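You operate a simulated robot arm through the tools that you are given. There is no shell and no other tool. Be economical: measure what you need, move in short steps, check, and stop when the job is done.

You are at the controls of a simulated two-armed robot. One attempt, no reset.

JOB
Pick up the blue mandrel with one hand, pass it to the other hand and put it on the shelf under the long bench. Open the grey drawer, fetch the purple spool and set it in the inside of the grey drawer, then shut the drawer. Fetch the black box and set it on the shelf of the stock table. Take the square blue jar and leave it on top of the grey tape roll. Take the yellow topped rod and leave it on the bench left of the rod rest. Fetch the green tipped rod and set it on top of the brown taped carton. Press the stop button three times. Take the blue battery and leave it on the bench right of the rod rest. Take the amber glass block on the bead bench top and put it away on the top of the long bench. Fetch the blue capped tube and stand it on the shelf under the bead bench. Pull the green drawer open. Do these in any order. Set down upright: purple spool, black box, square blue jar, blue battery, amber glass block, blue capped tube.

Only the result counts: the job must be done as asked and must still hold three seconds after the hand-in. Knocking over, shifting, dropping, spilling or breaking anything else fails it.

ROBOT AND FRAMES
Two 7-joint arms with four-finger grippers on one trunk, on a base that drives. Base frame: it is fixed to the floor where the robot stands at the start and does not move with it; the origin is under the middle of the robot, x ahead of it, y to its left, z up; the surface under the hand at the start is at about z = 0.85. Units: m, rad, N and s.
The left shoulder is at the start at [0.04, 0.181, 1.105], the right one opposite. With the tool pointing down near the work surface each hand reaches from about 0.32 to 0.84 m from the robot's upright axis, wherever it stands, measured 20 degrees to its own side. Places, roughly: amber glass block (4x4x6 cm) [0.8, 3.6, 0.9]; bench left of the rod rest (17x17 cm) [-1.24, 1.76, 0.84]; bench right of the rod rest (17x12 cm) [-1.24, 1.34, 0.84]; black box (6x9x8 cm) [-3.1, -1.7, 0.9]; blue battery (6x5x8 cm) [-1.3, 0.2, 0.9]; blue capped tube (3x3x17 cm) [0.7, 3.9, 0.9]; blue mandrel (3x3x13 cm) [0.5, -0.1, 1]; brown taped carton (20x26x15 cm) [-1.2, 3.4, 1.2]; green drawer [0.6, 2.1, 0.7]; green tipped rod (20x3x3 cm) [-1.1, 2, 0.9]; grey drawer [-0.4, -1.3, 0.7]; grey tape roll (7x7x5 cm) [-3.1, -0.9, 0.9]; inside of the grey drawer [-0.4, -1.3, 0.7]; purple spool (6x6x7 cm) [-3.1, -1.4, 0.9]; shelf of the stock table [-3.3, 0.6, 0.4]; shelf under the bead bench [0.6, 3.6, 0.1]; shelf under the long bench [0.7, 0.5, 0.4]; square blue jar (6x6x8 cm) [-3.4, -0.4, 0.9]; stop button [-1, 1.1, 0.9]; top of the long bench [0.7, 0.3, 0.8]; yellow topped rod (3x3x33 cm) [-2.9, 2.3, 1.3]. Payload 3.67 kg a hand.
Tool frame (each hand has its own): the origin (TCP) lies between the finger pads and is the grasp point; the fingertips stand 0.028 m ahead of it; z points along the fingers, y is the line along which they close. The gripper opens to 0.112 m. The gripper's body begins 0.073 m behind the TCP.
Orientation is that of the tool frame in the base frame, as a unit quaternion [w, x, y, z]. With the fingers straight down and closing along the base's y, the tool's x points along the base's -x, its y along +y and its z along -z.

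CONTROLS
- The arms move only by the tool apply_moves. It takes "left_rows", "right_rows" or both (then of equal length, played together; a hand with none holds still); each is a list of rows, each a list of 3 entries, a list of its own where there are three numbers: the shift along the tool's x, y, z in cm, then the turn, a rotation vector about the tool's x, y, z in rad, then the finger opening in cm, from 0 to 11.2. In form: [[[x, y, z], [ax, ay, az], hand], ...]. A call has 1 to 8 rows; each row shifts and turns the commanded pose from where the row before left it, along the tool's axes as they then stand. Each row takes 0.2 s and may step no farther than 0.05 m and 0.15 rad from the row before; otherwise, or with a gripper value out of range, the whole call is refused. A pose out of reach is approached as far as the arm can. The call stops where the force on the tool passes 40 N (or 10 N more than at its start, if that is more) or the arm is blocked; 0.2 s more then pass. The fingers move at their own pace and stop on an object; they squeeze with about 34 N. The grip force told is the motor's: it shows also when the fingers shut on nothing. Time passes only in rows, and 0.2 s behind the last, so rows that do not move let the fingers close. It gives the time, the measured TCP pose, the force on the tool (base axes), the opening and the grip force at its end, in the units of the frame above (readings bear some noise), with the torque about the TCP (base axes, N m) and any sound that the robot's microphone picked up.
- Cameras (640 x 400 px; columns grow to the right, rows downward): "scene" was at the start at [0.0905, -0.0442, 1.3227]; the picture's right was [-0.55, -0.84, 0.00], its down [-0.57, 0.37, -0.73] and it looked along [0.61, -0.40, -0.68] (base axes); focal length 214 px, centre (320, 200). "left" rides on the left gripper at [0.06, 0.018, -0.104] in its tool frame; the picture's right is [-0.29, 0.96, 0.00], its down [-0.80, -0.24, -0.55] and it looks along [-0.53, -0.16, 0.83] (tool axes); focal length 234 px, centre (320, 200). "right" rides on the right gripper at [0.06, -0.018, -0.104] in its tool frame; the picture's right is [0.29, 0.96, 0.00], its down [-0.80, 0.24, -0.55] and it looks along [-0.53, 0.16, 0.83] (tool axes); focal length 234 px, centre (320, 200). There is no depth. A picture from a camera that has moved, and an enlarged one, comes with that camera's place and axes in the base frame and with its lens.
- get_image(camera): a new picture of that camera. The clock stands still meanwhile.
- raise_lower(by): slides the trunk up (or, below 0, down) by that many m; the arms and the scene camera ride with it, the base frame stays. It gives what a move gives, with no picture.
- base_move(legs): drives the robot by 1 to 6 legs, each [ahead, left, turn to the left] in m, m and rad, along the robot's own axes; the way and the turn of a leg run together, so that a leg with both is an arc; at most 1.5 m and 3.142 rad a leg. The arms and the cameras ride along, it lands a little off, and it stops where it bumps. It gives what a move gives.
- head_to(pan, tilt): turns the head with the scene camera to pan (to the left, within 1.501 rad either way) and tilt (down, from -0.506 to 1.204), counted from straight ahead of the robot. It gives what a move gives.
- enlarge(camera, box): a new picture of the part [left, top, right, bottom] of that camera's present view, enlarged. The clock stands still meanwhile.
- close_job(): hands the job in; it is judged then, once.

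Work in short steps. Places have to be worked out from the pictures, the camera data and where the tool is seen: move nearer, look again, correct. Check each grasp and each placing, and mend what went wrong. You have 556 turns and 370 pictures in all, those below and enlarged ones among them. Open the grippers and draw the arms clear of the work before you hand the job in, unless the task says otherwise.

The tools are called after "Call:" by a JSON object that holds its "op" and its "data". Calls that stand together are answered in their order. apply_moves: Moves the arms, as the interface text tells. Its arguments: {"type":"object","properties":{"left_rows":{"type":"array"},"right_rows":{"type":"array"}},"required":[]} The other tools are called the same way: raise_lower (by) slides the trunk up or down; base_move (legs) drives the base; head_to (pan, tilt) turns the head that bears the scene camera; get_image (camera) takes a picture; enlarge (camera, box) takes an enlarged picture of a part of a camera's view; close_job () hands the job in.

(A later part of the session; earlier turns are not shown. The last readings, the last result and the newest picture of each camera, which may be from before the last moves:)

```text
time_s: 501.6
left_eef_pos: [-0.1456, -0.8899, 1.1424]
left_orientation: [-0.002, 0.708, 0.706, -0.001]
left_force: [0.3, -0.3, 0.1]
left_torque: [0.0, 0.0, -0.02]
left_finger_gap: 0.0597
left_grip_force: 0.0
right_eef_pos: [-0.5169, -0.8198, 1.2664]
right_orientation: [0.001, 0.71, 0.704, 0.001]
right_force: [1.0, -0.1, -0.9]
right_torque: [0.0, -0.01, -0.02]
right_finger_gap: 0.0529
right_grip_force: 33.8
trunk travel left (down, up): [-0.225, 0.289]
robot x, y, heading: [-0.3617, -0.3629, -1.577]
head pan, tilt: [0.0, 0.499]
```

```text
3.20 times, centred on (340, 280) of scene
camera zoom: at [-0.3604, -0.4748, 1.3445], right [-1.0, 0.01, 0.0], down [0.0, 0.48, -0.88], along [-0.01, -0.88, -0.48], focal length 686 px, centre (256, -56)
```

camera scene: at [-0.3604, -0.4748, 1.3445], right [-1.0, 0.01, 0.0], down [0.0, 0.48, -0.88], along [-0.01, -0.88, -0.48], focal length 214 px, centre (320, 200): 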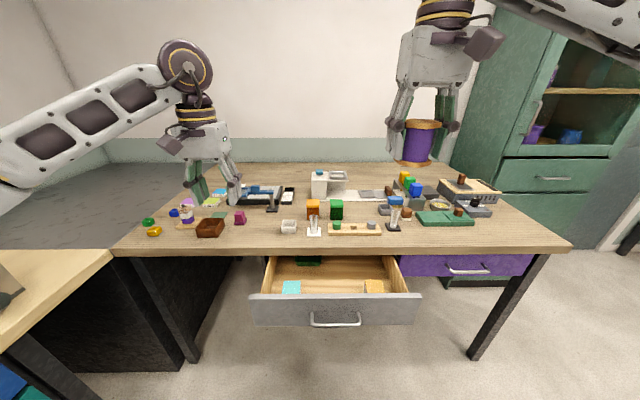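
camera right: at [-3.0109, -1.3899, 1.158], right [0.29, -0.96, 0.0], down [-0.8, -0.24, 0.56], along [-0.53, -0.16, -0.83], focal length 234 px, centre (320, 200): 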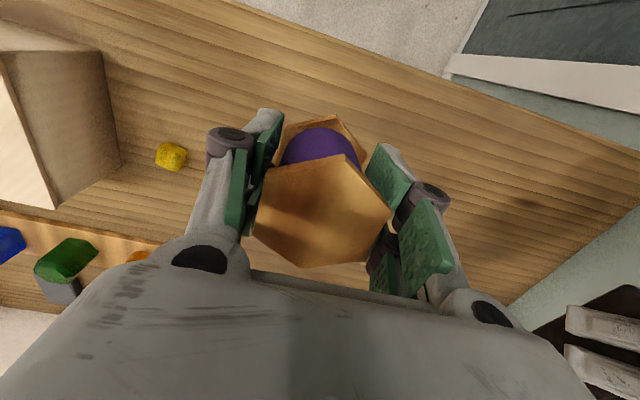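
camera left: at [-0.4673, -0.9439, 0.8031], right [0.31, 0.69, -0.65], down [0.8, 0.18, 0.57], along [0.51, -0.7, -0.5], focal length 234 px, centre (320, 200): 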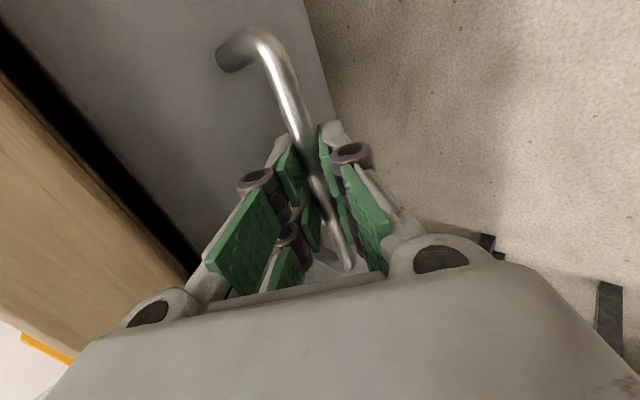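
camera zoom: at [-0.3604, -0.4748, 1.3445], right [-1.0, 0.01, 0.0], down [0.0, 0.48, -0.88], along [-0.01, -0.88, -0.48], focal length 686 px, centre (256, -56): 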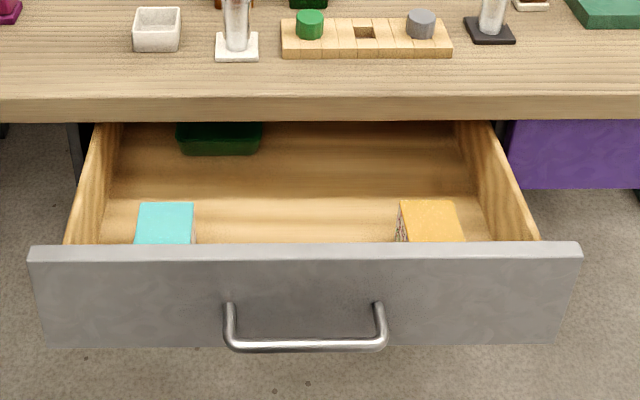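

I position the spool over the free middle of the drawer.

Call:
{"op": "apply_moves", "data": {"right_rows": [[[-3.9, 2.8, 0], [0, 0, 0], 2], [[-3.9, 2.8, 0], [0, 0, 0], 2], [[-3.9, 2.8, 0], [0, 0, 0], 2], [[-3.8, 2.8, 0], [0, 0, 0], 2], [[0, 0, 4.5], [0, 0, 0], 2], [[0, 0, 4.5], [0, 0, 0], 2], [[0, 0, 4.5], [0, 0, 0], 2], [[0, 0, 4.5], [0, 0, 0], 2]]}}

Call:
{"op": "apply_moves", "data": {"right_rows": [[[0, 0, 4.5], [0, 0, 0], 2], [[0, 0, 4.5], [0, 0, 0], 2], [[0, 0, 3], [0, 0, 0], 2], [[0, 0, 0], [0, 0, 0], 2]]}}

Call:
{"op": "enlarge", "data": {"camera": "scene", "box": [240, 180, 440, 340]}}

Call:
{"op": "get_image", "data": {"camera": "right"}}

```text
time_s: 503.4
left_eef_pos: [-0.1466, -0.8902, 1.1421]
left_orientation: [-0.001, 0.708, 0.706, 0.0]
left_force: [0.1, -0.8, 0.5]
left_torque: [0.0, -0.03, 0.04]
left_finger_gap: 0.06
left_grip_force: 0.1
right_eef_pos: [-0.4084, -0.9767, 1.0881]
right_orientation: [0.002, 0.711, 0.704, 0.0]
right_force: [-0.9, 0.1, -0.5]
right_torque: [0.02, 0.0, 0.02]
right_finger_gap: 0.0528
right_grip_force: 33.8
trunk travel left (down, up): [-0.225, 0.289]
robot x, y, heading: [-0.3605, -0.3633, -1.577]
head pan, tilt: [0.0, 0.499]
```

```text
time_s: 504.4
left_eef_pos: [-0.145, -0.889, 1.1424]
left_orientation: [-0.003, 0.708, 0.706, -0.002]
left_force: [-0.3, 0.3, 0.4]
left_torque: [-0.01, -0.04, -0.01]
left_finger_gap: 0.0599
left_grip_force: 0.0
right_eef_pos: [-0.4079, -0.9751, 0.9651]
right_orientation: [0.002, 0.71, 0.704, 0.0]
right_force: [-0.5, 0.7, -1.5]
right_torque: [0.01, -0.04, 0.03]
right_finger_gap: 0.0529
right_grip_force: 33.5
trunk travel left (down, up): [-0.225, 0.289]
robot x, y, heading: [-0.3609, -0.3666, -1.58]
head pan, tilt: [0.0, 0.499]
```

```text
2.50 times, centred on (340, 260) of scene
camera zoom: at [-0.3605, -0.4746, 1.3445], right [-1.0, 0.01, 0.0], down [0.0, 0.48, -0.88], along [-0.01, -0.88, -0.48], focal length 536 px, centre (270, 50)
```

zoom: 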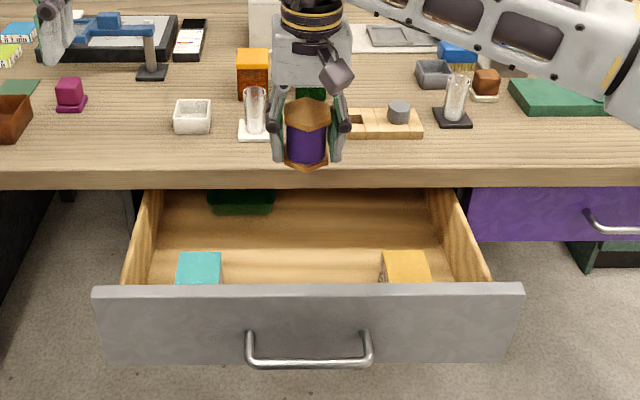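

```text
140 pictures are left
camera right: at [-0.4269, -0.9155, 1.0683], right [0.96, 0.28, 0.0], down [0.23, -0.8, 0.56], along [0.16, -0.53, -0.83], focal length 234 px, centre (320, 200)
```

right: 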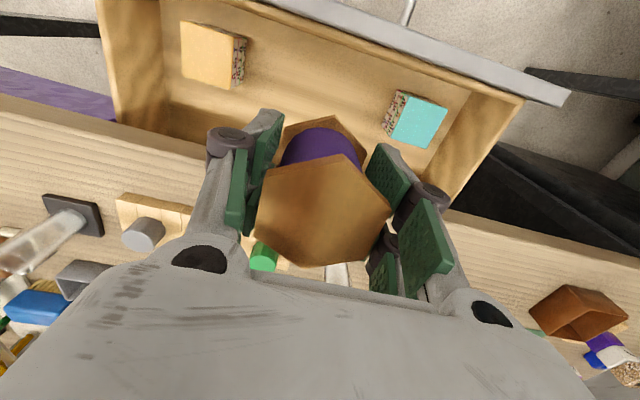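

Clear of the table edge by ~2.5 cm; I shift 0.8 cm toward the front and lower into the drawer.

Call:
{"op": "apply_moves", "data": {"right_rows": [[[0.8, 0, 3], [0, 0, 0], 2], [[0, 0, 4], [0, 0, 0], 2], [[0, 0, 4], [0, 0, 0], 2], [[0, 0, 4], [0, 0, 0], 2], [[0, 0, 1.5], [0, 0, 0], 2], [[0, 0, 0], [0, 0, 0], 2]]}}

Call:
{"op": "enlarge", "data": {"camera": "scene", "box": [240, 180, 440, 340]}}

```text
time_s: 505.8
left_eef_pos: [-0.1453, -0.8886, 1.1428]
left_orientation: [-0.002, 0.708, 0.706, -0.001]
left_force: [-0.5, -0.1, -0.5]
left_torque: [0.01, 0.0, -0.02]
left_finger_gap: 0.0598
left_grip_force: 0.0
right_eef_pos: [-0.4054, -0.9644, 0.8006]
right_orientation: [0.001, 0.71, 0.704, -0.001]
right_force: [-0.4, -0.4, -1.0]
right_torque: [-0.02, 0.0, 0.01]
right_finger_gap: 0.053
right_grip_force: 33.8
trunk travel left (down, up): [-0.225, 0.289]
robot x, y, heading: [-0.3599, -0.3642, -1.582]
head pan, tilt: [0.0, 0.499]
```

```text
2.50 times, centred on (340, 260) of scene
camera zoom: at [-0.3605, -0.4747, 1.3445], right [-1.0, 0.01, 0.0], down [0.0, 0.48, -0.88], along [-0.01, -0.88, -0.48], focal length 536 px, centre (270, 50)
```

zoom: 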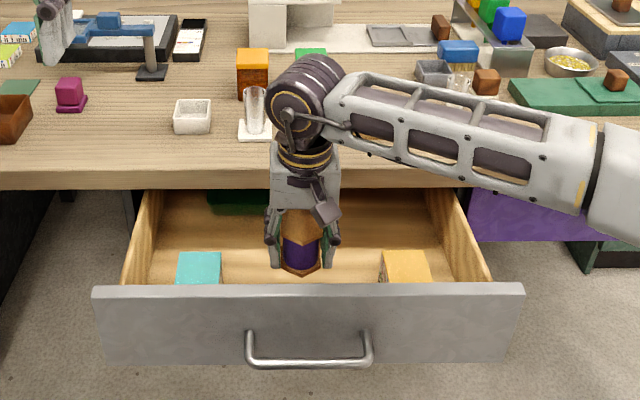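

Call:
{"op": "apply_moves", "data": {"right_rows": [[[0, 0, 1], [0, 0, 0], 2], [[0, 0, 1], [0, 0, 0], 2], [[0, 0, 0.5], [0, 0, 0], 2], [[0, 0, 0.5], [0, 0, 0], 2], [[0, 0, 0], [0, 0, 0], 2]]}}

```text
time_s: 507.0
left_eef_pos: [-0.1448, -0.89, 1.1419]
left_orientation: [-0.001, 0.707, 0.707, -0.002]
left_force: [-0.2, 1.0, 0.2]
left_torque: [-0.01, -0.03, -0.01]
left_finger_gap: 0.0599
left_grip_force: 0.1
right_eef_pos: [-0.4066, -0.9674, 0.7713]
right_orientation: [0.001, 0.71, 0.704, 0.001]
right_force: [-0.1, 0.6, 0.0]
right_torque: [0.03, 0.0, 0.02]
right_finger_gap: 0.053
right_grip_force: 34.1
trunk travel left (down, up): [-0.225, 0.289]
robot x, y, heading: [-0.3582, -0.3649, -1.58]
head pan, tilt: [0.0, 0.499]
```

Call:
{"op": "apply_moves", "data": {"right_rows": [[[0, 0, 0.5], [0, 0, 0], 2], [[0, 0, 0.5], [0, 0, 0], 2], [[0, 0, 0.5], [0, 0, 0], 2], [[0, 0, 0.5], [0, 0, 0], 2], [[0, 0, 0.4], [0, 0, 0], 2], [[0, 0, 0], [0, 0, 0], 2]]}}

Call:
{"op": "get_image", "data": {"camera": "right"}}

```text
time_s: 508.4
left_eef_pos: [-0.1453, -0.8892, 1.1424]
left_orientation: [-0.002, 0.708, 0.706, -0.002]
left_force: [0.4, 0.6, -0.5]
left_torque: [-0.01, 0.02, -0.03]
left_finger_gap: 0.0603
left_grip_force: 0.0
right_eef_pos: [-0.407, -0.9675, 0.7464]
right_orientation: [0.0, 0.71, 0.704, 0.0]
right_force: [-0.2, 0.1, -1.4]
right_torque: [0.02, 0.01, -0.01]
right_finger_gap: 0.0528
right_grip_force: 33.7
trunk travel left (down, up): [-0.225, 0.289]
robot x, y, heading: [-0.3587, -0.3652, -1.58]
head pan, tilt: [0.0, 0.499]
```

```text
138 pictures are left
camera right: at [-0.4249, -0.9079, 0.8503], right [0.96, 0.28, 0.0], down [0.23, -0.8, 0.56], along [0.16, -0.53, -0.83], focal length 234 px, centre (320, 200)
```

right: 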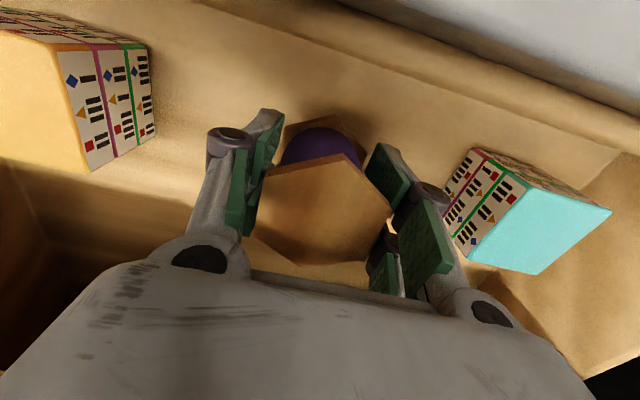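

Very close to the floor; the right finger is near the teal packet, so I shift 1.5 cm away and lower to contact.

Call:
{"op": "apply_moves", "data": {"right_rows": [[[0, -1.5, 0], [0, 0, 0], 2], [[0, 0, 0.4], [0, 0, 0], 2], [[0, 0, 0.4], [0, 0, 0], 2], [[0, 0, 0.4], [0, 0, 0], 2], [[0, 0, 0.4], [0, 0, 0], 2], [[0, 0, 0], [0, 0, 0], 2]]}}

```text
time_s: 509.8
left_eef_pos: [-0.1454, -0.8886, 1.1435]
left_orientation: [-0.002, 0.708, 0.707, -0.002]
left_force: [0.9, -0.3, 1.0]
left_torque: [0.03, 0.0, -0.02]
left_finger_gap: 0.0602
left_grip_force: 0.0
right_eef_pos: [-0.42, -0.9677, 0.7315]
right_orientation: [0.001, 0.71, 0.704, 0.0]
right_force: [-0.3, 1.1, -0.8]
right_torque: [0.02, 0.03, 0.01]
right_finger_gap: 0.0531
right_grip_force: 34.0
trunk travel left (down, up): [-0.225, 0.289]
robot x, y, heading: [-0.355, -0.3639, -1.577]
head pan, tilt: [0.0, 0.499]
```

Call:
{"op": "apply_moves", "data": {"right_rows": [[[0, 0, 0.4], [0, 0, 0], 2], [[0, 0, 0.4], [0, 0, 0], 2], [[0, 0, 0.4], [0, 0, 0], 2], [[0, 0, 0.4], [0, 0, 0], 2], [[0, 0, 0.4], [0, 0, 0], 2], [[0, 0, 0.4], [0, 0, 0], 2], [[0, 0, 0], [0, 0, 0], 2]]}}

Call:
{"op": "get_image", "data": {"camera": "right"}}

```text
time_s: 511.4
left_eef_pos: [-0.1451, -0.8865, 1.1441]
left_orientation: [0.0, 0.708, 0.707, -0.002]
left_force: [0.3, -0.4, -0.4]
left_torque: [-0.04, 0.01, 0.01]
left_finger_gap: 0.0602
left_grip_force: 0.1
right_eef_pos: [-0.4205, -0.9671, 0.7104]
right_orientation: [0.003, 0.71, 0.705, -0.001]
right_force: [-3.2, 0.8, 39.1]
right_torque: [0.23, 0.5, 0.19]
right_finger_gap: 0.053
right_grip_force: 33.5
trunk travel left (down, up): [-0.225, 0.289]
robot x, y, heading: [-0.3577, -0.3659, -1.575]
head pan, tilt: [0.0, 0.499]
```

```text
137 pictures are left
camera right: at [-0.4395, -0.9068, 0.8145], right [0.96, 0.28, 0.0], down [0.23, -0.8, 0.56], along [0.16, -0.54, -0.83], focal length 234 px, centre (320, 200)
```

right: 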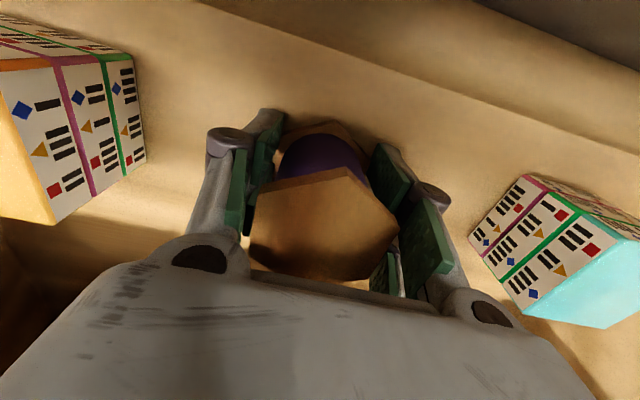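

On the drawer floor. I release and lift straight out.

Call:
{"op": "apply_moves", "data": {"right_rows": [[[0, 0, -0.3], [0, 0, 0], 5.3], [[0, 0, 0], [0, 0, 0], 6.5], [[0, 0, 0], [0, 0, 0], 7.5], [[0, 0, -3], [0, 0, 0], 7.5], [[0, 0, -4], [0, 0, 0], 7.5], [[0, 0, -4], [0, 0, 0], 7.5], [[0, 0, -4], [0, 0, 0], 7.5], [[0, 0, -4], [0, 0, 0], 7.5]]}}

Call:
{"op": "get_image", "data": {"camera": "right"}}

```text
time_s: 513.2
left_eef_pos: [-0.1445, -0.889, 1.1422]
left_orientation: [-0.002, 0.708, 0.706, -0.004]
left_force: [0.2, 0.3, -0.5]
left_torque: [0.0, 0.0, 0.0]
left_finger_gap: 0.06
left_grip_force: 0.1
right_eef_pos: [-0.4218, -0.9686, 0.9027]
right_orientation: [0.001, 0.71, 0.704, 0.0]
right_force: [-0.5, -0.6, -0.2]
right_torque: [-0.05, 0.01, -0.01]
right_finger_gap: 0.0751
right_grip_force: 0.0
trunk travel left (down, up): [-0.225, 0.289]
robot x, y, heading: [-0.3611, -0.3623, -1.582]
head pan, tilt: [0.0, 0.499]
```

```text
136 pictures are left
camera right: at [-0.4414, -0.908, 1.0056], right [0.96, 0.28, 0.0], down [0.23, -0.8, 0.56], along [0.16, -0.53, -0.83], focal length 234 px, centre (320, 200)
```

right: 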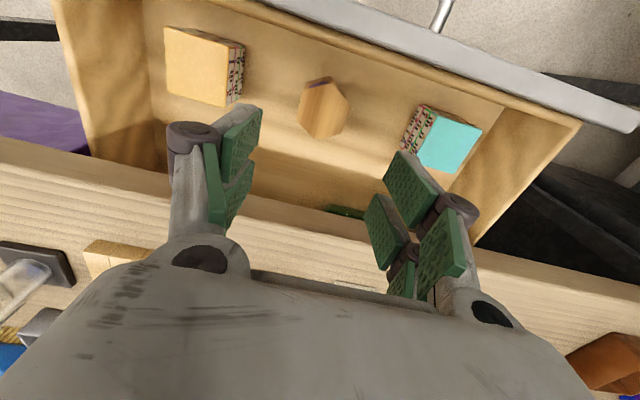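

The spool stands in the drawer. To shut it I'll push the handle bar with closed right fingertips: raise, back off, and pitch the right hand forward.

Call:
{"op": "apply_moves", "data": {"right_rows": [[[0, 0, -4], [0, 0, 0], 4], [[2, 0, -4], [0, 0, 0], 2], [[4, 0, 0], [0, 0, 0], 0], [[4, 0, 0], [0, 0, 0], 0]]}}

Call:
{"op": "base_move", "data": {"legs": [[-0.15, 0, 0]]}}

Call:
{"op": "apply_moves", "data": {"right_rows": [[[-2, 0, 0], [0, -0.15, 0], 0], [[-2, 0, 0], [0, -0.15, 0], 0], [[-2, 0, 0], [0, -0.15, 0], 0], [[0, 0, 0], [0, -0.15, 0], 0], [[0, 0, 0], [0, -0.15, 0], 0], [[0, 0, 0], [0, -0.15, 0], 0], [[0, 0, 0], [0, -0.15, 0], 0]]}}

Call:
{"op": "get_image", "data": {"camera": "scene"}}

```text
time_s: 514.2
left_eef_pos: [-0.1448, -0.8887, 1.1424]
left_orientation: [-0.002, 0.708, 0.707, -0.003]
left_force: [-0.5, -0.1, 0.3]
left_torque: [-0.05, -0.01, -0.01]
left_finger_gap: 0.06
left_grip_force: 0.1
right_eef_pos: [-0.4218, -0.8698, 0.9794]
right_orientation: [0.001, 0.71, 0.704, 0.0]
right_force: [1.1, 0.2, -0.3]
right_torque: [-0.02, 0.02, -0.03]
right_finger_gap: 0.0
right_grip_force: 33.9
trunk travel left (down, up): [-0.225, 0.289]
robot x, y, heading: [-0.3634, -0.3634, -1.582]
head pan, tilt: [0.0, 0.499]
```

```text
time_s: 515.6
left_eef_pos: [-0.1426, -0.7387, 1.1438]
left_orientation: [-0.001, 0.708, 0.706, -0.003]
left_force: [-0.8, 0.4, -1.4]
left_torque: [0.0, -0.02, 0.01]
left_finger_gap: 0.06
left_grip_force: 0.1
right_eef_pos: [-0.421, -0.72, 0.9786]
right_orientation: [0.001, 0.71, 0.704, 0.0]
right_force: [-0.3, 0.1, 0.0]
right_torque: [-0.03, -0.03, -0.01]
right_finger_gap: 0.0
right_grip_force: 34.0
trunk travel left (down, up): [-0.225, 0.289]
robot x, y, heading: [-0.3582, -0.2177, -1.578]
head pan, tilt: [0.0, 0.499]
```

```text
time_s: 517.2
left_eef_pos: [-0.1448, -0.7393, 1.143]
left_orientation: [-0.001, 0.708, 0.706, -0.003]
left_force: [0.2, -0.4, 0.7]
left_torque: [0.0, 0.01, 0.03]
left_finger_gap: 0.0598
left_grip_force: 0.1
right_eef_pos: [-0.4205, -0.7803, 0.9878]
right_orientation: [0.355, 0.614, 0.609, -0.356]
right_force: [-0.7, -0.8, 0.1]
right_torque: [-0.03, 0.0, -0.05]
right_finger_gap: 0.0
right_grip_force: 33.5
trunk travel left (down, up): [-0.225, 0.289]
robot x, y, heading: [-0.3584, -0.2157, -1.582]
head pan, tilt: [0.0, 0.499]
```

```text
135 pictures are left
camera scene: at [-0.3592, -0.3248, 1.3445], right [-1.0, 0.01, 0.0], down [0.0, 0.48, -0.88], along [-0.01, -0.88, -0.48], focal length 214 px, centre (320, 200)
```

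scene: 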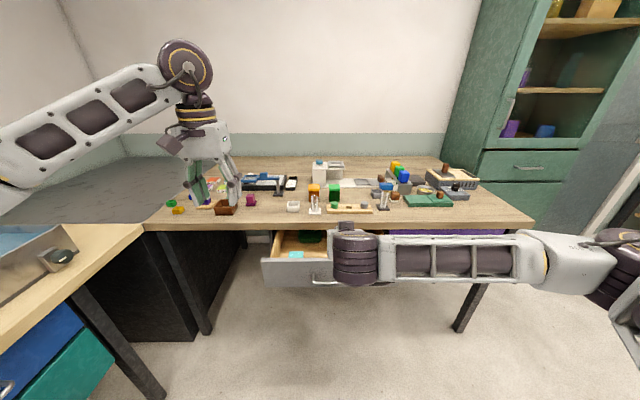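

Hand pitched 30°. I lower it to bar height in front of the handle.

Call:
{"op": "apply_moves", "data": {"right_rows": [[[3.9, 1, 2.1], [0, 0, 0], 0], [[3.9, 0, 2.23], [0, 0, 0], 0], [[3.9, 0, 2.23], [0, 0, 0], 0], [[3.9, 0, 2.23], [0, 0, 0], 0], [[3.9, 0, 2.23], [0, 0, 0], 0], [[0.7, 0, 0.4], [0, 0, 0], 0], [[0, 0, 0], [0, 0, 0], 0]]}}

Call:
{"op": "get_image", "data": {"camera": "scene"}}

Call:
{"op": "get_image", "data": {"camera": "right"}}

```text
time_s: 518.8
left_eef_pos: [-0.1435, -0.7384, 1.1429]
left_orientation: [-0.001, 0.708, 0.707, -0.002]
left_force: [1.2, 0.1, -0.1]
left_torque: [-0.01, 0.01, -0.01]
left_finger_gap: 0.0599
left_grip_force: 0.1
right_eef_pos: [-0.4069, -0.7795, 0.7578]
right_orientation: [0.355, 0.613, 0.609, -0.356]
right_force: [-1.4, 0.3, 0.3]
right_torque: [-0.01, -0.03, -0.03]
right_finger_gap: 0.0002
right_grip_force: 34.3
trunk travel left (down, up): [-0.225, 0.289]
robot x, y, heading: [-0.3611, -0.2175, -1.58]
head pan, tilt: [0.0, 0.499]
```

```text
134 pictures are left
camera scene: at [-0.359, -0.3251, 1.3445], right [-1.0, 0.01, 0.0], down [0.0, 0.48, -0.88], along [-0.01, -0.88, -0.48], focal length 214 px, centre (320, 200)
```

scene: 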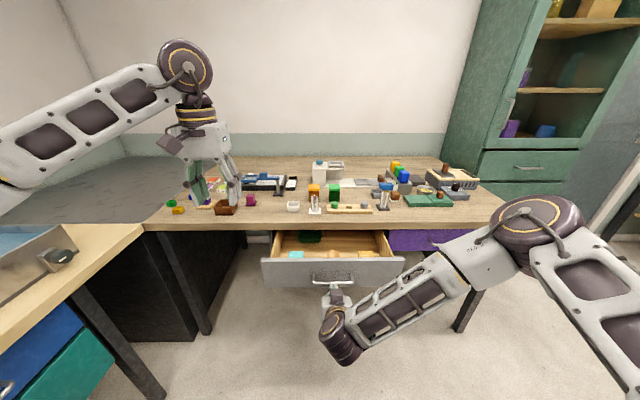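

```text
133 pictures are left
camera right: at [-0.4262, -0.6582, 0.7572], right [0.96, 0.14, -0.25], down [0.24, 0.08, 0.97], along [0.15, -0.99, 0.05], focal length 234 px, centre (320, 200)
```

right: 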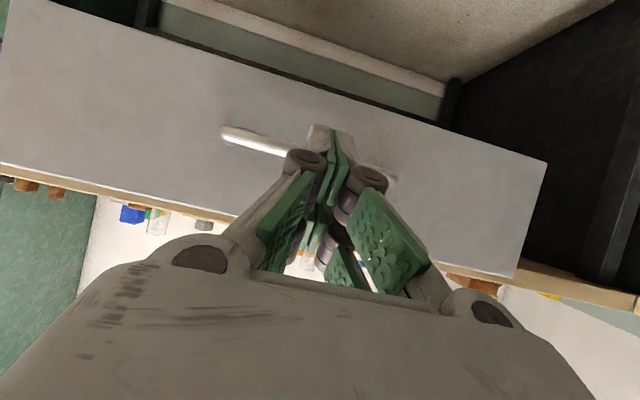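

Tips are right in front of the bar. I push by driving forward.

Call:
{"op": "base_move", "data": {"legs": [[0.12, 0, 0], [0.08, 0, 0]]}}

Call:
{"op": "get_image", "data": {"camera": "scene"}}

```text
time_s: 520.7
left_eef_pos: [-0.1457, -0.9399, 1.1414]
left_orientation: [-0.003, 0.708, 0.706, -0.001]
left_force: [0.7, -0.5, -0.1]
left_torque: [0.04, 0.04, -0.03]
left_finger_gap: 0.0603
left_grip_force: 0.2
right_eef_pos: [-0.41, -0.9789, 0.7577]
right_orientation: [0.354, 0.614, 0.61, -0.354]
right_force: [0.3, -0.4, -0.3]
right_torque: [-0.01, 0.02, 0.01]
right_finger_gap: 0.0
right_grip_force: 35.4
trunk travel left (down, up): [-0.225, 0.289]
robot x, y, heading: [-0.3651, -0.4136, -1.58]
head pan, tilt: [0.0, 0.499]
```

```text
132 pictures are left
camera scene: at [-0.3608, -0.5261, 1.3443], right [-1.0, 0.01, 0.0], down [0.0, 0.48, -0.88], along [-0.01, -0.88, -0.48], focal length 214 px, centre (320, 200)
```

scene: 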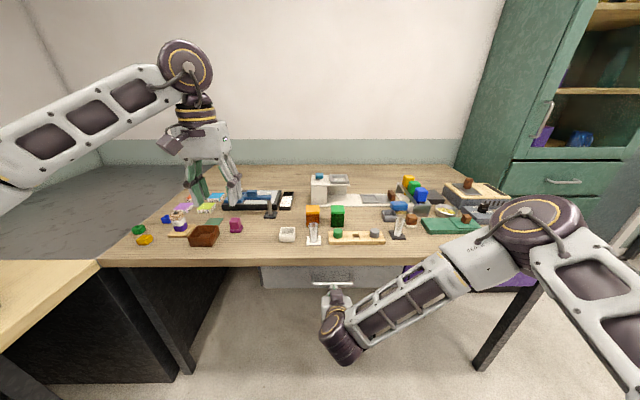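

Nearly shut. I push the last few centimetres until it stops.

Call:
{"op": "base_move", "data": {"legs": [[0.03, 0, 0]]}}

Call:
{"op": "enlarge", "data": {"camera": "scene", "box": [240, 230, 440, 350]}}

Call:
{"op": "get_image", "data": {"camera": "right"}}

```text
time_s: 521.5
left_eef_pos: [-0.1451, -0.9667, 1.1427]
left_orientation: [-0.001, 0.708, 0.706, -0.003]
left_force: [0.4, -0.5, 0.3]
left_torque: [0.04, 0.01, -0.04]
left_finger_gap: 0.0601
left_grip_force: 0.1
right_eef_pos: [-0.4106, -1.0073, 0.7577]
right_orientation: [0.355, 0.614, 0.609, -0.356]
right_force: [-0.4, 0.3, -0.9]
right_torque: [0.0, 0.01, -0.02]
right_finger_gap: 0.0002
right_grip_force: 35.6
trunk travel left (down, up): [-0.225, 0.289]
robot x, y, heading: [-0.358, -0.4435, -1.583]
head pan, tilt: [0.0, 0.499]
```

```text
3.20 times, centred on (340, 290) of scene
camera zoom: at [-0.3611, -0.5525, 1.3446], right [-1.0, 0.01, 0.0], down [0.0, 0.48, -0.88], along [-0.01, -0.88, -0.48], focal length 686 px, centre (256, -88)
```

zoom: 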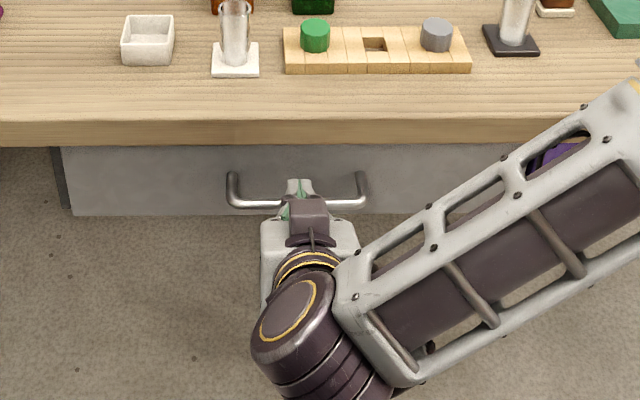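

```text
130 pictures are left
camera right: at [-0.4279, -0.8861, 0.7579], right [0.96, 0.14, -0.25], down [0.24, 0.08, 0.97], along [0.15, -0.99, 0.05], focal length 234 px, centre (320, 200)
```

right: 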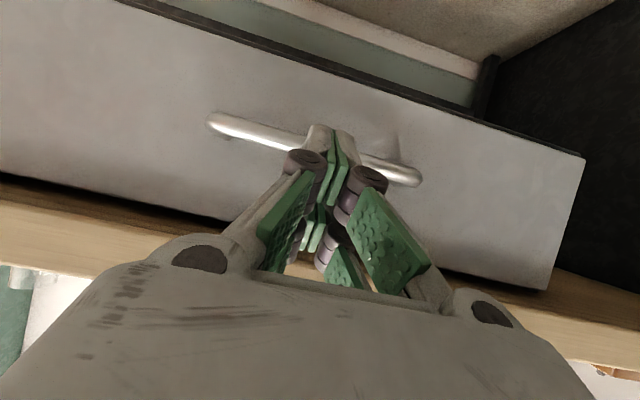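

Bar is back at y≈-1.03 (its closed position). One more small push to confirm it's home.

Call:
{"op": "base_move", "data": {"legs": [[0.025, 0, 0]]}}

Call:
{"op": "enlarge", "data": {"camera": "scene", "box": [240, 230, 440, 350]}}

```text
time_s: 522.4
left_eef_pos: [-0.147, -0.9792, 1.1443]
left_orientation: [-0.001, 0.709, 0.706, -0.004]
left_force: [0.7, 0.1, -1.0]
left_torque: [0.0, -0.02, 0.0]
left_finger_gap: 0.0601
left_grip_force: 0.1
right_eef_pos: [-0.4099, -1.0142, 0.7596]
right_orientation: [0.353, 0.615, 0.61, -0.354]
right_force: [-2.3, 16.1, 15.5]
right_torque: [0.12, 0.13, -0.03]
right_finger_gap: 0.006
right_grip_force: 35.8
trunk travel left (down, up): [-0.225, 0.289]
robot x, y, heading: [-0.3605, -0.4547, -1.581]
head pan, tilt: [0.0, 0.499]
stopped in leg 1: the force on the tool passed its limit at 63 N (the readings are from after the stop); the commanded pose is now the measured one
```

```text
3.20 times, centred on (340, 290) of scene
camera zoom: at [-0.3626, -0.565, 1.3447], right [-1.0, 0.01, 0.0], down [0.01, 0.48, -0.88], along [-0.01, -0.88, -0.48], focal length 686 px, centre (256, -88)
```

zoom: 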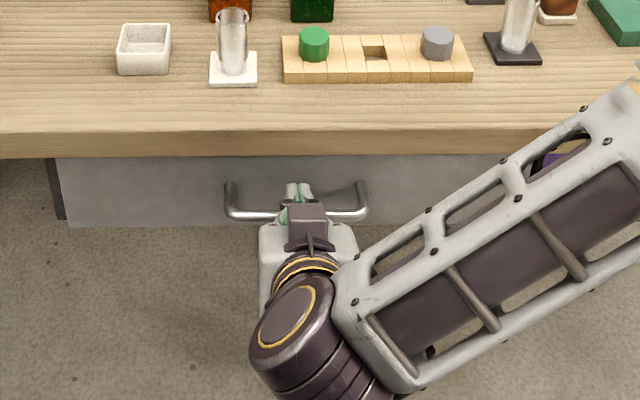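

Drawer is firmly shut. I back off, restore the right hand, and head along the aisle to the green drawer.

Call:
{"op": "base_move", "data": {"legs": [[-0.3, 0.05, 0]]}}

Call:
{"op": "apply_moves", "data": {"right_rows": [[[0, 0, 0], [0, 0.15, 0], 4], [[0, 0, 0], [0, 0.15, 0], 4], [[0, 0, 0], [0, 0.15, 0], 4], [[0, 0, 0], [0, 0.15, 0], 4], [[0, 0, -3], [0, 0.15, 0], 4], [[0, 0, -4], [0, 0.15, 0], 4], [[0, 0, -4.5], [0, 0.15, 0], 4], [[0, -2, -4.5], [0, 0, 0], 4]]}}

Call:
{"op": "apply_moves", "data": {"right_rows": [[[0, -2, -4.5], [0, 0, 0], 4], [[0, -2, -4.5], [0, 0, 0], 4], [[0, -2, -4.5], [0, 0, 0], 4], [[0, -2, -4.5], [0, 0, 0], 4]]}}

Call:
{"op": "base_move", "data": {"legs": [[0, 0, 1.57]]}}

Call:
{"op": "get_image", "data": {"camera": "scene"}}

```text
time_s: 524.5
left_eef_pos: [-0.0924, -0.6729, 1.1428]
left_orientation: [-0.001, 0.708, 0.706, -0.003]
left_force: [-0.5, -0.1, -0.8]
left_torque: [-0.05, 0.01, -0.02]
left_finger_gap: 0.0598
left_grip_force: 0.2
right_eef_pos: [-0.3567, -0.7071, 0.7576]
right_orientation: [0.352, 0.616, 0.61, -0.354]
right_force: [0.1, 0.4, 1.8]
right_torque: [-0.02, -0.05, -0.03]
right_finger_gap: 0.0
right_grip_force: 35.9
trunk travel left (down, up): [-0.225, 0.289]
robot x, y, heading: [-0.3075, -0.1496, -1.582]
head pan, tilt: [0.0, 0.499]
```

```text
time_s: 526.3
left_eef_pos: [-0.0936, -0.6733, 1.1433]
left_orientation: [-0.001, 0.708, 0.706, -0.002]
left_force: [-0.2, -0.4, 0.1]
left_torque: [-0.01, -0.02, -0.02]
left_finger_gap: 0.06
left_grip_force: 0.0
right_eef_pos: [-0.3798, -0.6736, 0.9096]
right_orientation: [-0.002, 0.709, 0.705, 0.003]
right_force: [0.0, -0.7, 0.7]
right_torque: [0.01, 0.0, 0.03]
right_finger_gap: 0.0398
right_grip_force: 0.2
trunk travel left (down, up): [-0.225, 0.289]
robot x, y, heading: [-0.3071, -0.1506, -1.583]
head pan, tilt: [0.0, 0.499]
```

```text
time_s: 527.3
left_eef_pos: [-0.0929, -0.673, 1.1439]
left_orientation: [-0.002, 0.708, 0.706, -0.003]
left_force: [0.1, 0.9, 0.0]
left_torque: [0.04, 0.02, 0.0]
left_finger_gap: 0.0601
left_grip_force: 0.1
right_eef_pos: [-0.4568, -0.6793, 1.0942]
right_orientation: [-0.001, 0.71, 0.704, 0.002]
right_force: [-0.7, -0.7, 0.9]
right_torque: [0.01, -0.02, -0.01]
right_finger_gap: 0.0402
right_grip_force: 0.0
trunk travel left (down, up): [-0.225, 0.289]
robot x, y, heading: [-0.3092, -0.1468, -1.581]
head pan, tilt: [0.0, 0.499]
```

```text
time_s: 531.9
left_eef_pos: [0.2194, 0.0628, 1.1416]
left_orientation: [0.0, 0.004, 1.0, -0.003]
left_force: [0.8, 0.3, -0.3]
left_torque: [0.0, -0.02, 0.02]
left_finger_gap: 0.06
left_grip_force: 0.0
right_eef_pos: [0.2226, -0.3007, 1.0932]
right_orientation: [-0.002, 0.007, 1.0, 0.001]
right_force: [-0.5, 0.7, -0.4]
right_torque: [0.01, 0.01, 0.0]
right_finger_gap: 0.04
right_grip_force: 0.1
trunk travel left (down, up): [-0.225, 0.289]
robot x, y, heading: [-0.3074, -0.1445, -0.017]
head pan, tilt: [0.0, 0.499]
```

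```text
128 pictures are left
camera scene: at [-0.1951, -0.1499, 1.3445], right [-0.02, -1.0, 0.0], down [-0.48, 0.01, -0.88], along [0.88, -0.01, -0.48], focal length 214 px, centre (320, 200)
```

scene: 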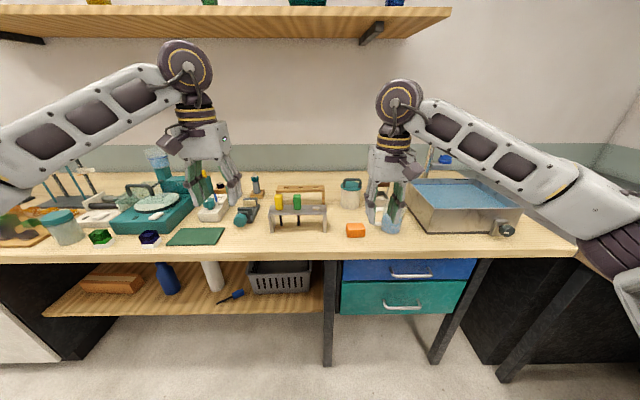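

Now I drive left along the bench to y≈2.1 for the green drawer.

Call:
{"op": "base_move", "data": {"legs": [[0, 1.3, 0.017], [0, 0.95, 0]]}}

Call:
{"op": "head_to", "data": {"pan": 0.2, "tilt": 0.6}}

Call:
{"op": "get_image", "data": {"camera": "scene"}}

```text
time_s: 543.4
left_eef_pos: [0.2941, 2.3228, 1.1413]
left_orientation: [-0.001, 0.007, 1.0, -0.002]
left_force: [-0.1, -0.2, -0.8]
left_torque: [-0.01, 0.04, -0.02]
left_finger_gap: 0.06
left_grip_force: 0.1
right_eef_pos: [0.2963, 1.9592, 1.0929]
right_orientation: [-0.001, 0.011, 1.0, -0.001]
right_force: [-0.1, 0.5, 0.0]
right_torque: [-0.01, 0.01, 0.01]
right_finger_gap: 0.0398
right_grip_force: 0.1
trunk travel left (down, up): [-0.225, 0.289]
robot x, y, heading: [-0.2341, 2.1147, -0.024]
head pan, tilt: [0.0, 0.499]
```

```text
time_s: 544.1
left_eef_pos: [0.2935, 2.3206, 1.1424]
left_orientation: [0.0, 0.006, 1.0, -0.003]
left_force: [-0.1, 0.6, -0.4]
left_torque: [-0.03, 0.0, 0.03]
left_finger_gap: 0.06
left_grip_force: 0.2
right_eef_pos: [0.2949, 1.9589, 1.0933]
right_orientation: [-0.002, 0.01, 1.0, 0.001]
right_force: [-0.6, 0.4, 1.1]
right_torque: [-0.04, -0.02, 0.01]
right_finger_gap: 0.0399
right_grip_force: 0.0
trunk travel left (down, up): [-0.225, 0.289]
robot x, y, heading: [-0.2324, 2.1137, -0.019]
head pan, tilt: [0.201, 0.6]
```

```text
127 pictures are left
camera scene: at [-0.1249, 2.1299, 1.3354], right [0.18, -0.98, 0.0], down [-0.56, -0.1, -0.83], along [0.81, 0.15, -0.56], focal length 214 px, centre (320, 200)
```

scene: 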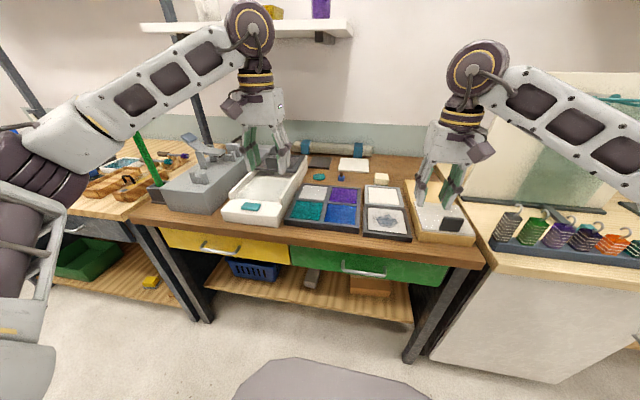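

Green drawer with a bar handle at about (0.345,2.08,0.74). I set up as for the grey one: position the base, lower the trunk, roll and pitch the left hand.

Call:
{"op": "base_move", "data": {"legs": [[-0.11, -0.08, 0.02]]}}

Call:
{"op": "raise_lower", "data": {"by": -0.2}}

Call:
{"op": "apply_moves", "data": {"left_rows": [[[0, 0, 0], [0, 0, -0.143], 4.5], [[0, 0, 0], [0, 0, -0.143], 4.5], [[0, 0, 0], [0, 0, -0.143], 4.5], [[0, 0, 0], [0, 0, -0.143], 4.5], [[0, 0, 0], [0, 0, -0.143], 4.5], [[0, 0, 0], [0, 0, -0.143], 4.5], [[0, 0, 0], [0, 0, -0.143], 4.5], [[0, 0, 0], [0, 0, -0.143], 4.5]]}}

Call:
{"op": "apply_moves", "data": {"left_rows": [[[0, 0, 0], [0, 0, -0.143], 4.5], [[0, 0, 0], [0, 0, -0.143], 4.5], [[0, 0, 0], [0, 0, -0.143], 4.5], [[0, 0, 0], [0.15, 0, 0], 4.5], [[0, 0, 0], [0.15, 0, 0], 4.5], [[0, 0, 0], [0.15, 0, 0], 4.5], [[0, 0, 0], [0.15, 0, 0], 4.5], [[0, 0, 0], [0.15, 0, 0], 4.5]]}}

Call:
{"op": "head_to", "data": {"pan": 0.0, "tilt": 0.6}}

Call:
{"op": "get_image", "data": {"camera": "scene"}}

Call:
{"op": "get_image", "data": {"camera": "left"}}

```text
time_s: 545.5
left_eef_pos: [0.1778, 2.2527, 1.1428]
left_orientation: [0.001, -0.001, 1.0, -0.003]
left_force: [-0.6, -0.1, -0.4]
left_torque: [0.04, 0.01, 0.02]
left_finger_gap: 0.0599
left_grip_force: 0.1
right_eef_pos: [0.1851, 1.8895, 1.0942]
right_orientation: [-0.001, 0.003, 1.0, 0.001]
right_force: [-0.6, -0.7, -0.3]
right_torque: [0.0, -0.03, 0.02]
right_finger_gap: 0.0401
right_grip_force: 0.0
trunk travel left (down, up): [-0.225, 0.289]
robot x, y, heading: [-0.3463, 2.0354, -0.003]
head pan, tilt: [0.201, 0.6]
```

```text
time_s: 547.6
left_eef_pos: [0.1778, 2.2513, 0.9416]
left_orientation: [0.0, 0.0, 1.0, -0.003]
left_force: [0.2, 0.1, 0.1]
left_torque: [-0.02, -0.02, -0.05]
left_finger_gap: 0.06
left_grip_force: 0.1
right_eef_pos: [0.1843, 1.8893, 0.8926]
right_orientation: [-0.002, 0.002, 1.0, 0.002]
right_force: [0.0, 0.0, 0.6]
right_torque: [0.01, 0.01, 0.01]
right_finger_gap: 0.04
right_grip_force: 0.1
trunk travel left (down, up): [-0.025, 0.489]
robot x, y, heading: [-0.3421, 2.0334, -0.003]
head pan, tilt: [0.201, 0.6]
```

```text
time_s: 549.4
left_eef_pos: [0.1765, 2.254, 0.9414]
left_orientation: [-0.001, -0.543, 0.84, -0.002]
left_force: [-0.5, -0.4, -0.7]
left_torque: [0.01, 0.01, -0.03]
left_finger_gap: 0.0451
left_grip_force: 0.1
right_eef_pos: [0.1856, 1.8897, 0.8919]
right_orientation: [-0.003, 0.002, 1.0, -0.001]
right_force: [-0.8, 0.1, 0.1]
right_torque: [0.02, 0.02, 0.0]
right_finger_gap: 0.0399
right_grip_force: 0.0
trunk travel left (down, up): [-0.025, 0.489]
robot x, y, heading: [-0.3441, 2.0296, -0.009]
head pan, tilt: [0.201, 0.6]
```

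```text
time_s: 551.2
left_eef_pos: [0.1776, 2.2516, 0.9426]
left_orientation: [-0.258, 0.66, -0.656, 0.262]
left_force: [0.5, 0.4, 0.4]
left_torque: [0.01, 0.01, -0.01]
left_finger_gap: 0.0449
left_grip_force: 0.0
right_eef_pos: [0.1842, 1.8892, 0.8921]
right_orientation: [-0.001, 0.002, 1.0, 0.0]
right_force: [0.3, 0.1, 0.5]
right_torque: [-0.03, -0.01, -0.03]
right_finger_gap: 0.04
right_grip_force: 0.1
trunk travel left (down, up): [-0.025, 0.489]
robot x, y, heading: [-0.3477, 2.0374, -0.004]
head pan, tilt: [0.201, 0.6]
```

```text
time_s: 552.0
left_eef_pos: [0.1768, 2.2529, 0.9413]
left_orientation: [-0.257, 0.66, -0.657, 0.26]
left_force: [0.1, -0.1, -0.8]
left_torque: [0.04, -0.01, -0.02]
left_finger_gap: 0.045
left_grip_force: 0.1
right_eef_pos: [0.187, 1.8899, 0.8922]
right_orientation: [-0.003, 0.002, 1.0, 0.0]
right_force: [0.8, 0.3, 0.5]
right_torque: [0.01, 0.02, 0.02]
right_finger_gap: 0.0401
right_grip_force: 0.0
trunk travel left (down, up): [-0.025, 0.489]
robot x, y, heading: [-0.3462, 2.0362, -0.002]
head pan, tilt: [0.0, 0.6]
```

```text
126 pictures are left
camera scene: at [-0.2365, 2.0358, 1.1345], right [0.0, -1.0, 0.0], down [-0.57, 0.0, -0.82], along [0.82, 0.0, -0.57], focal length 214 px, centre (320, 200)
```

scene: 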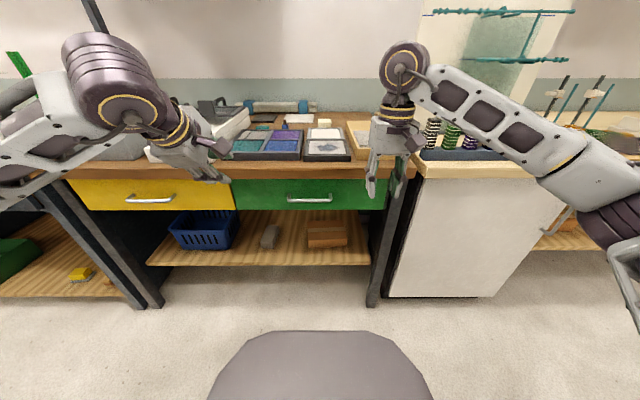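

```text
125 pictures are left
camera left: at [0.0949, 2.1932, 1.004], right [-0.7, 0.28, -0.65], down [-0.2, 0.8, 0.56], along [0.68, 0.53, -0.5], focal length 234 px, centre (320, 200)
```

left: 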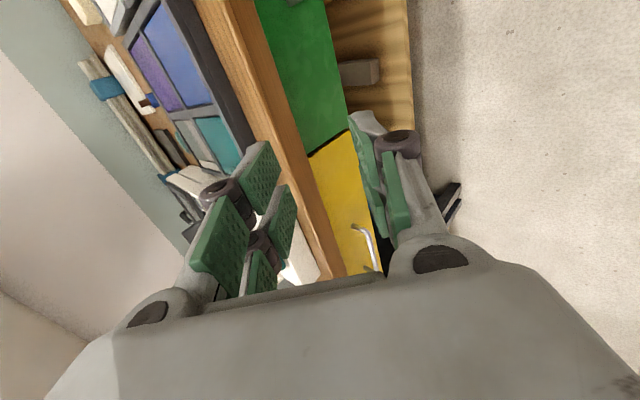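

Handle estimate (0.354–0.385, 2.072, ~0.72). I move the hand in front of it and re-measure from the hand camera.

Call:
{"op": "apply_moves", "data": {"left_rows": [[[3.62, 0.1, 2.4], [0, 0, 0], 4.5], [[3.62, 0.1, 2.4], [0, 0, 0], 4.5], [[3.62, 0.1, 2.4], [0, 0, 0], 4.5], [[3.62, 0.1, 2.4], [0, 0, 0], 4.5], [[3.62, 0.1, 2.4], [0, 0, 0], 4.5], [[0, 0, 0], [0, 0, 0], 4.5]]}}

Call:
{"op": "get_image", "data": {"camera": "left"}}

Call:
{"op": "apply_moves", "data": {"left_rows": [[[0, 0, 2.5], [0, 0, 0], 4.5], [[0, 0, 2.5], [0, 0, 0], 4.5], [[0, 0, 0], [0, 0, 0], 4.5]]}}

Call:
{"op": "get_image", "data": {"camera": "left"}}

```text
time_s: 553.4
left_eef_pos: [0.2554, 2.0724, 0.8528]
left_orientation: [-0.258, 0.66, -0.655, 0.261]
left_force: [-0.5, 1.0, 0.6]
left_torque: [-0.03, 0.01, 0.0]
left_finger_gap: 0.0451
left_grip_force: 0.1
right_eef_pos: [0.1852, 1.8894, 0.8927]
right_orientation: [-0.002, 0.002, 1.0, -0.001]
right_force: [-0.1, -0.5, -0.2]
right_torque: [-0.03, -0.01, 0.0]
right_finger_gap: 0.0398
right_grip_force: 0.0
trunk travel left (down, up): [-0.025, 0.489]
robot x, y, heading: [-0.3448, 2.0366, -0.009]
head pan, tilt: [0.0, 0.6]
```

```text
124 pictures are left
camera left: at [0.1729, 2.0126, 0.9156], right [-0.7, 0.28, -0.66], down [-0.21, 0.8, 0.56], along [0.68, 0.53, -0.5], focal length 234 px, centre (320, 200)
```

left: 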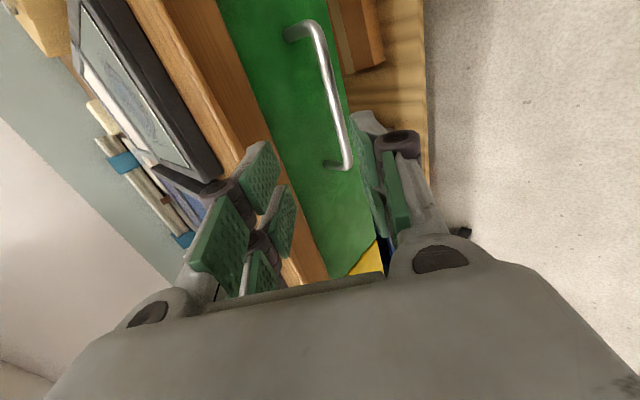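

```text
time_s: 554.2
left_eef_pos: [0.2908, 2.0718, 0.8149]
left_orientation: [-0.259, 0.66, -0.656, 0.261]
left_force: [0.8, -0.2, -0.1]
left_torque: [-0.02, -0.01, 0.0]
left_finger_gap: 0.0447
left_grip_force: 0.1
right_eef_pos: [0.185, 1.8891, 0.8915]
right_orientation: [-0.003, 0.001, 1.0, 0.001]
right_force: [0.6, -0.1, 0.1]
right_torque: [0.03, 0.03, -0.02]
right_finger_gap: 0.0398
right_grip_force: 0.1
trunk travel left (down, up): [-0.025, 0.489]
robot x, y, heading: [-0.3432, 2.0346, 0.0]
head pan, tilt: [0.0, 0.6]
```

```text
123 pictures are left
camera left: at [0.2085, 2.0129, 0.8784], right [-0.7, 0.28, -0.65], down [-0.21, 0.8, 0.56], along [0.68, 0.53, -0.5], focal length 234 px, centre (320, 200)
```

left: 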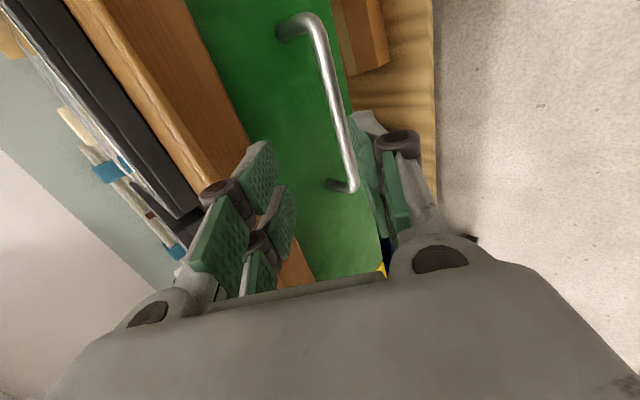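

Bar at (0.355,·,0.7255): 10.9 cm ahead, 1.4 cm toward tool +y. I advance most of the way and recheck.

Call:
{"op": "apply_moves", "data": {"left_rows": [[[0, 1.4, 2.5], [0, 0, 0], 4.5], [[0, 0, 2.5], [0, 0, 0], 4.5], [[0, 0, 2.5], [0, 0, 0], 4.5], [[0, 0, 0], [0, 0, 0], 4.5]]}}

Call:
{"op": "get_image", "data": {"camera": "left"}}

```text
time_s: 555.2
left_eef_pos: [0.3322, 2.0714, 0.7484]
left_orientation: [-0.257, 0.66, -0.656, 0.26]
left_force: [0.3, 0.1, -0.8]
left_torque: [-0.03, 0.0, 0.01]
left_finger_gap: 0.0449
left_grip_force: 0.1
right_eef_pos: [0.1848, 1.8885, 0.8915]
right_orientation: [-0.002, 0.002, 1.0, 0.001]
right_force: [-0.3, -0.3, -0.5]
right_torque: [0.01, -0.02, 0.02]
right_finger_gap: 0.0398
right_grip_force: 0.1
trunk travel left (down, up): [-0.025, 0.489]
robot x, y, heading: [-0.3462, 2.037, -0.005]
head pan, tilt: [0.0, 0.6]
```

```text
122 pictures are left
camera left: at [0.2508, 2.0125, 0.8112], right [-0.7, 0.28, -0.65], down [-0.21, 0.8, 0.56], along [0.68, 0.53, -0.5], focal length 234 px, centre (320, 200)
```

left: 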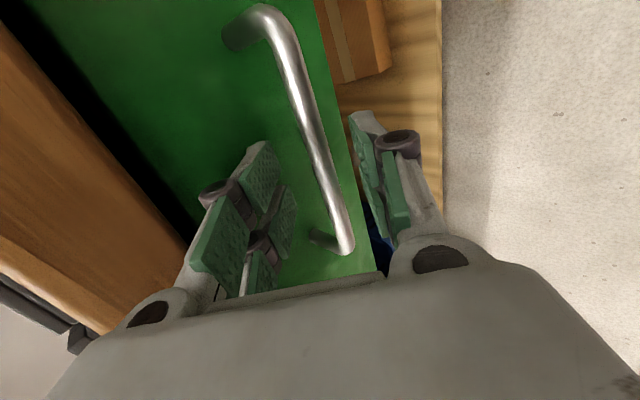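

Call:
{"op": "apply_moves", "data": {"left_rows": [[[0, 0, 1.6], [0, 0, 0], 4.5], [[0, 0, 1.5], [0, 0, 0], 4.5], [[0, 0, 0], [0, 0, 0], 4.5], [[0, 0, 0], [0, 0, 0], 0], [[0, 0, 0], [0, 0, 0], 0], [[0, 0, 0], [0, 0, 0], 0]]}}

```text
time_s: 556.6
left_eef_pos: [0.3528, 2.0722, 0.7226]
left_orientation: [-0.256, 0.66, -0.658, 0.257]
left_force: [-19.7, 6.3, -25.7]
left_torque: [0.79, -0.62, -0.19]
left_finger_gap: 0.0133
left_grip_force: 44.7
right_eef_pos: [0.1865, 1.8898, 0.8921]
right_orientation: [-0.002, 0.002, 1.0, 0.001]
right_force: [0.9, -0.6, -0.9]
right_torque: [-0.05, 0.0, -0.02]
right_finger_gap: 0.04
right_grip_force: 0.2
trunk travel left (down, up): [-0.025, 0.489]
robot x, y, heading: [-0.3436, 2.036, -0.007]
head pan, tilt: [0.0, 0.6]
```

Bar gripped. I pull: base back 0.13 m, then more with the arm.

Call:
{"op": "base_move", "data": {"legs": [[-0.13, 0, 0]]}}

Call:
{"op": "apply_moves", "data": {"left_rows": [[[0, 1.47, -1.36], [0, 0, 0], 0], [[0, 1.47, -1.36], [0, 0, 0], 0], [[0, 1.47, -1.36], [0, 0, 0], 0], [[0, 1.47, -1.36], [0, 0, 0], 0], [[0, 0, 0], [0, 0, 0], 0]]}}

Call:
{"op": "get_image", "data": {"camera": "scene"}}

```text
time_s: 557.9
left_eef_pos: [0.2234, 2.0722, 0.7241]
left_orientation: [-0.256, 0.66, -0.657, 0.258]
left_force: [-0.7, -12.9, -32.5]
left_torque: [0.68, -0.53, -0.36]
left_finger_gap: 0.0122
left_grip_force: 44.9
right_eef_pos: [0.0564, 1.8907, 0.8904]
right_orientation: [-0.004, 0.0, 1.0, 0.0]
right_force: [0.0, -0.9, 0.0]
right_torque: [0.0, -0.01, 0.0]
right_finger_gap: 0.04
right_grip_force: 0.0
trunk travel left (down, up): [-0.025, 0.489]
robot x, y, heading: [-0.4721, 2.0351, -0.003]
head pan, tilt: [0.0, 0.6]
```

```text
time_s: 559.1
left_eef_pos: [0.14, 2.0722, 0.7227]
left_orientation: [-0.256, 0.661, -0.657, 0.257]
left_force: [-0.9, -6.7, -21.7]
left_torque: [0.6, -0.34, -0.29]
left_finger_gap: 0.0123
left_grip_force: 45.0
right_eef_pos: [0.0567, 1.8904, 0.8918]
right_orientation: [-0.003, 0.002, 1.0, 0.001]
right_force: [-0.7, -2.2, -0.2]
right_torque: [0.02, 0.01, -0.02]
right_finger_gap: 0.04
right_grip_force: 0.0
trunk travel left (down, up): [-0.025, 0.489]
robot x, y, heading: [-0.477, 2.0357, -0.002]
head pan, tilt: [0.0, 0.6]
```

```text
121 pictures are left
camera scene: at [-0.3655, 2.0357, 1.1342], right [0.0, -1.0, 0.0], down [-0.57, 0.0, -0.82], along [0.82, 0.0, -0.57], focal length 214 px, centre (320, 200)
```

scene: 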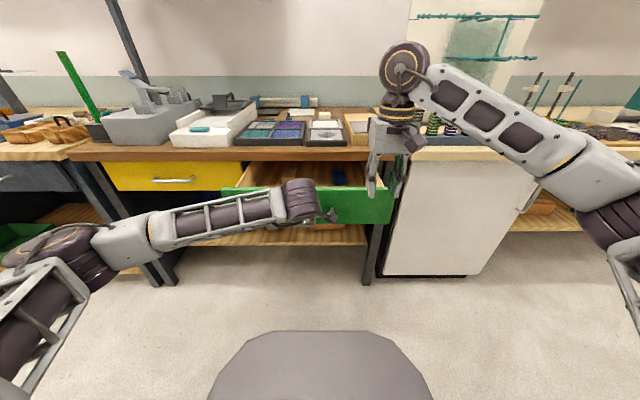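

Open 21 cm. I pull a bit further to find its stop.

Call:
{"op": "apply_moves", "data": {"left_rows": [[[0, 1.47, -1.36], [0, 0, 0], 0], [[0, 1.47, -1.36], [0, 0, 0], 0], [[0, 1.47, -1.36], [0, 0, 0], 0], [[0, 1.47, -1.36], [0, 0, 0], 0], [[0, 0, 0], [0, 0, 0], 0]]}}

```text
time_s: 560.3
left_eef_pos: [0.0627, 2.0722, 0.7231]
left_orientation: [-0.257, 0.661, -0.656, 0.259]
left_force: [-0.2, -1.6, -14.7]
left_torque: [0.27, -0.26, -1.03]
left_finger_gap: 0.0122
left_grip_force: 45.4
right_eef_pos: [0.0561, 1.8902, 0.8904]
right_orientation: [-0.003, 0.0, 1.0, 0.002]
right_force: [-0.1, -0.5, -0.5]
right_torque: [-0.02, 0.02, 0.01]
right_finger_gap: 0.0399
right_grip_force: 0.2
trunk travel left (down, up): [-0.025, 0.489]
robot x, y, heading: [-0.4768, 2.0346, -0.0]
head pan, tilt: [0.0, 0.6]
```

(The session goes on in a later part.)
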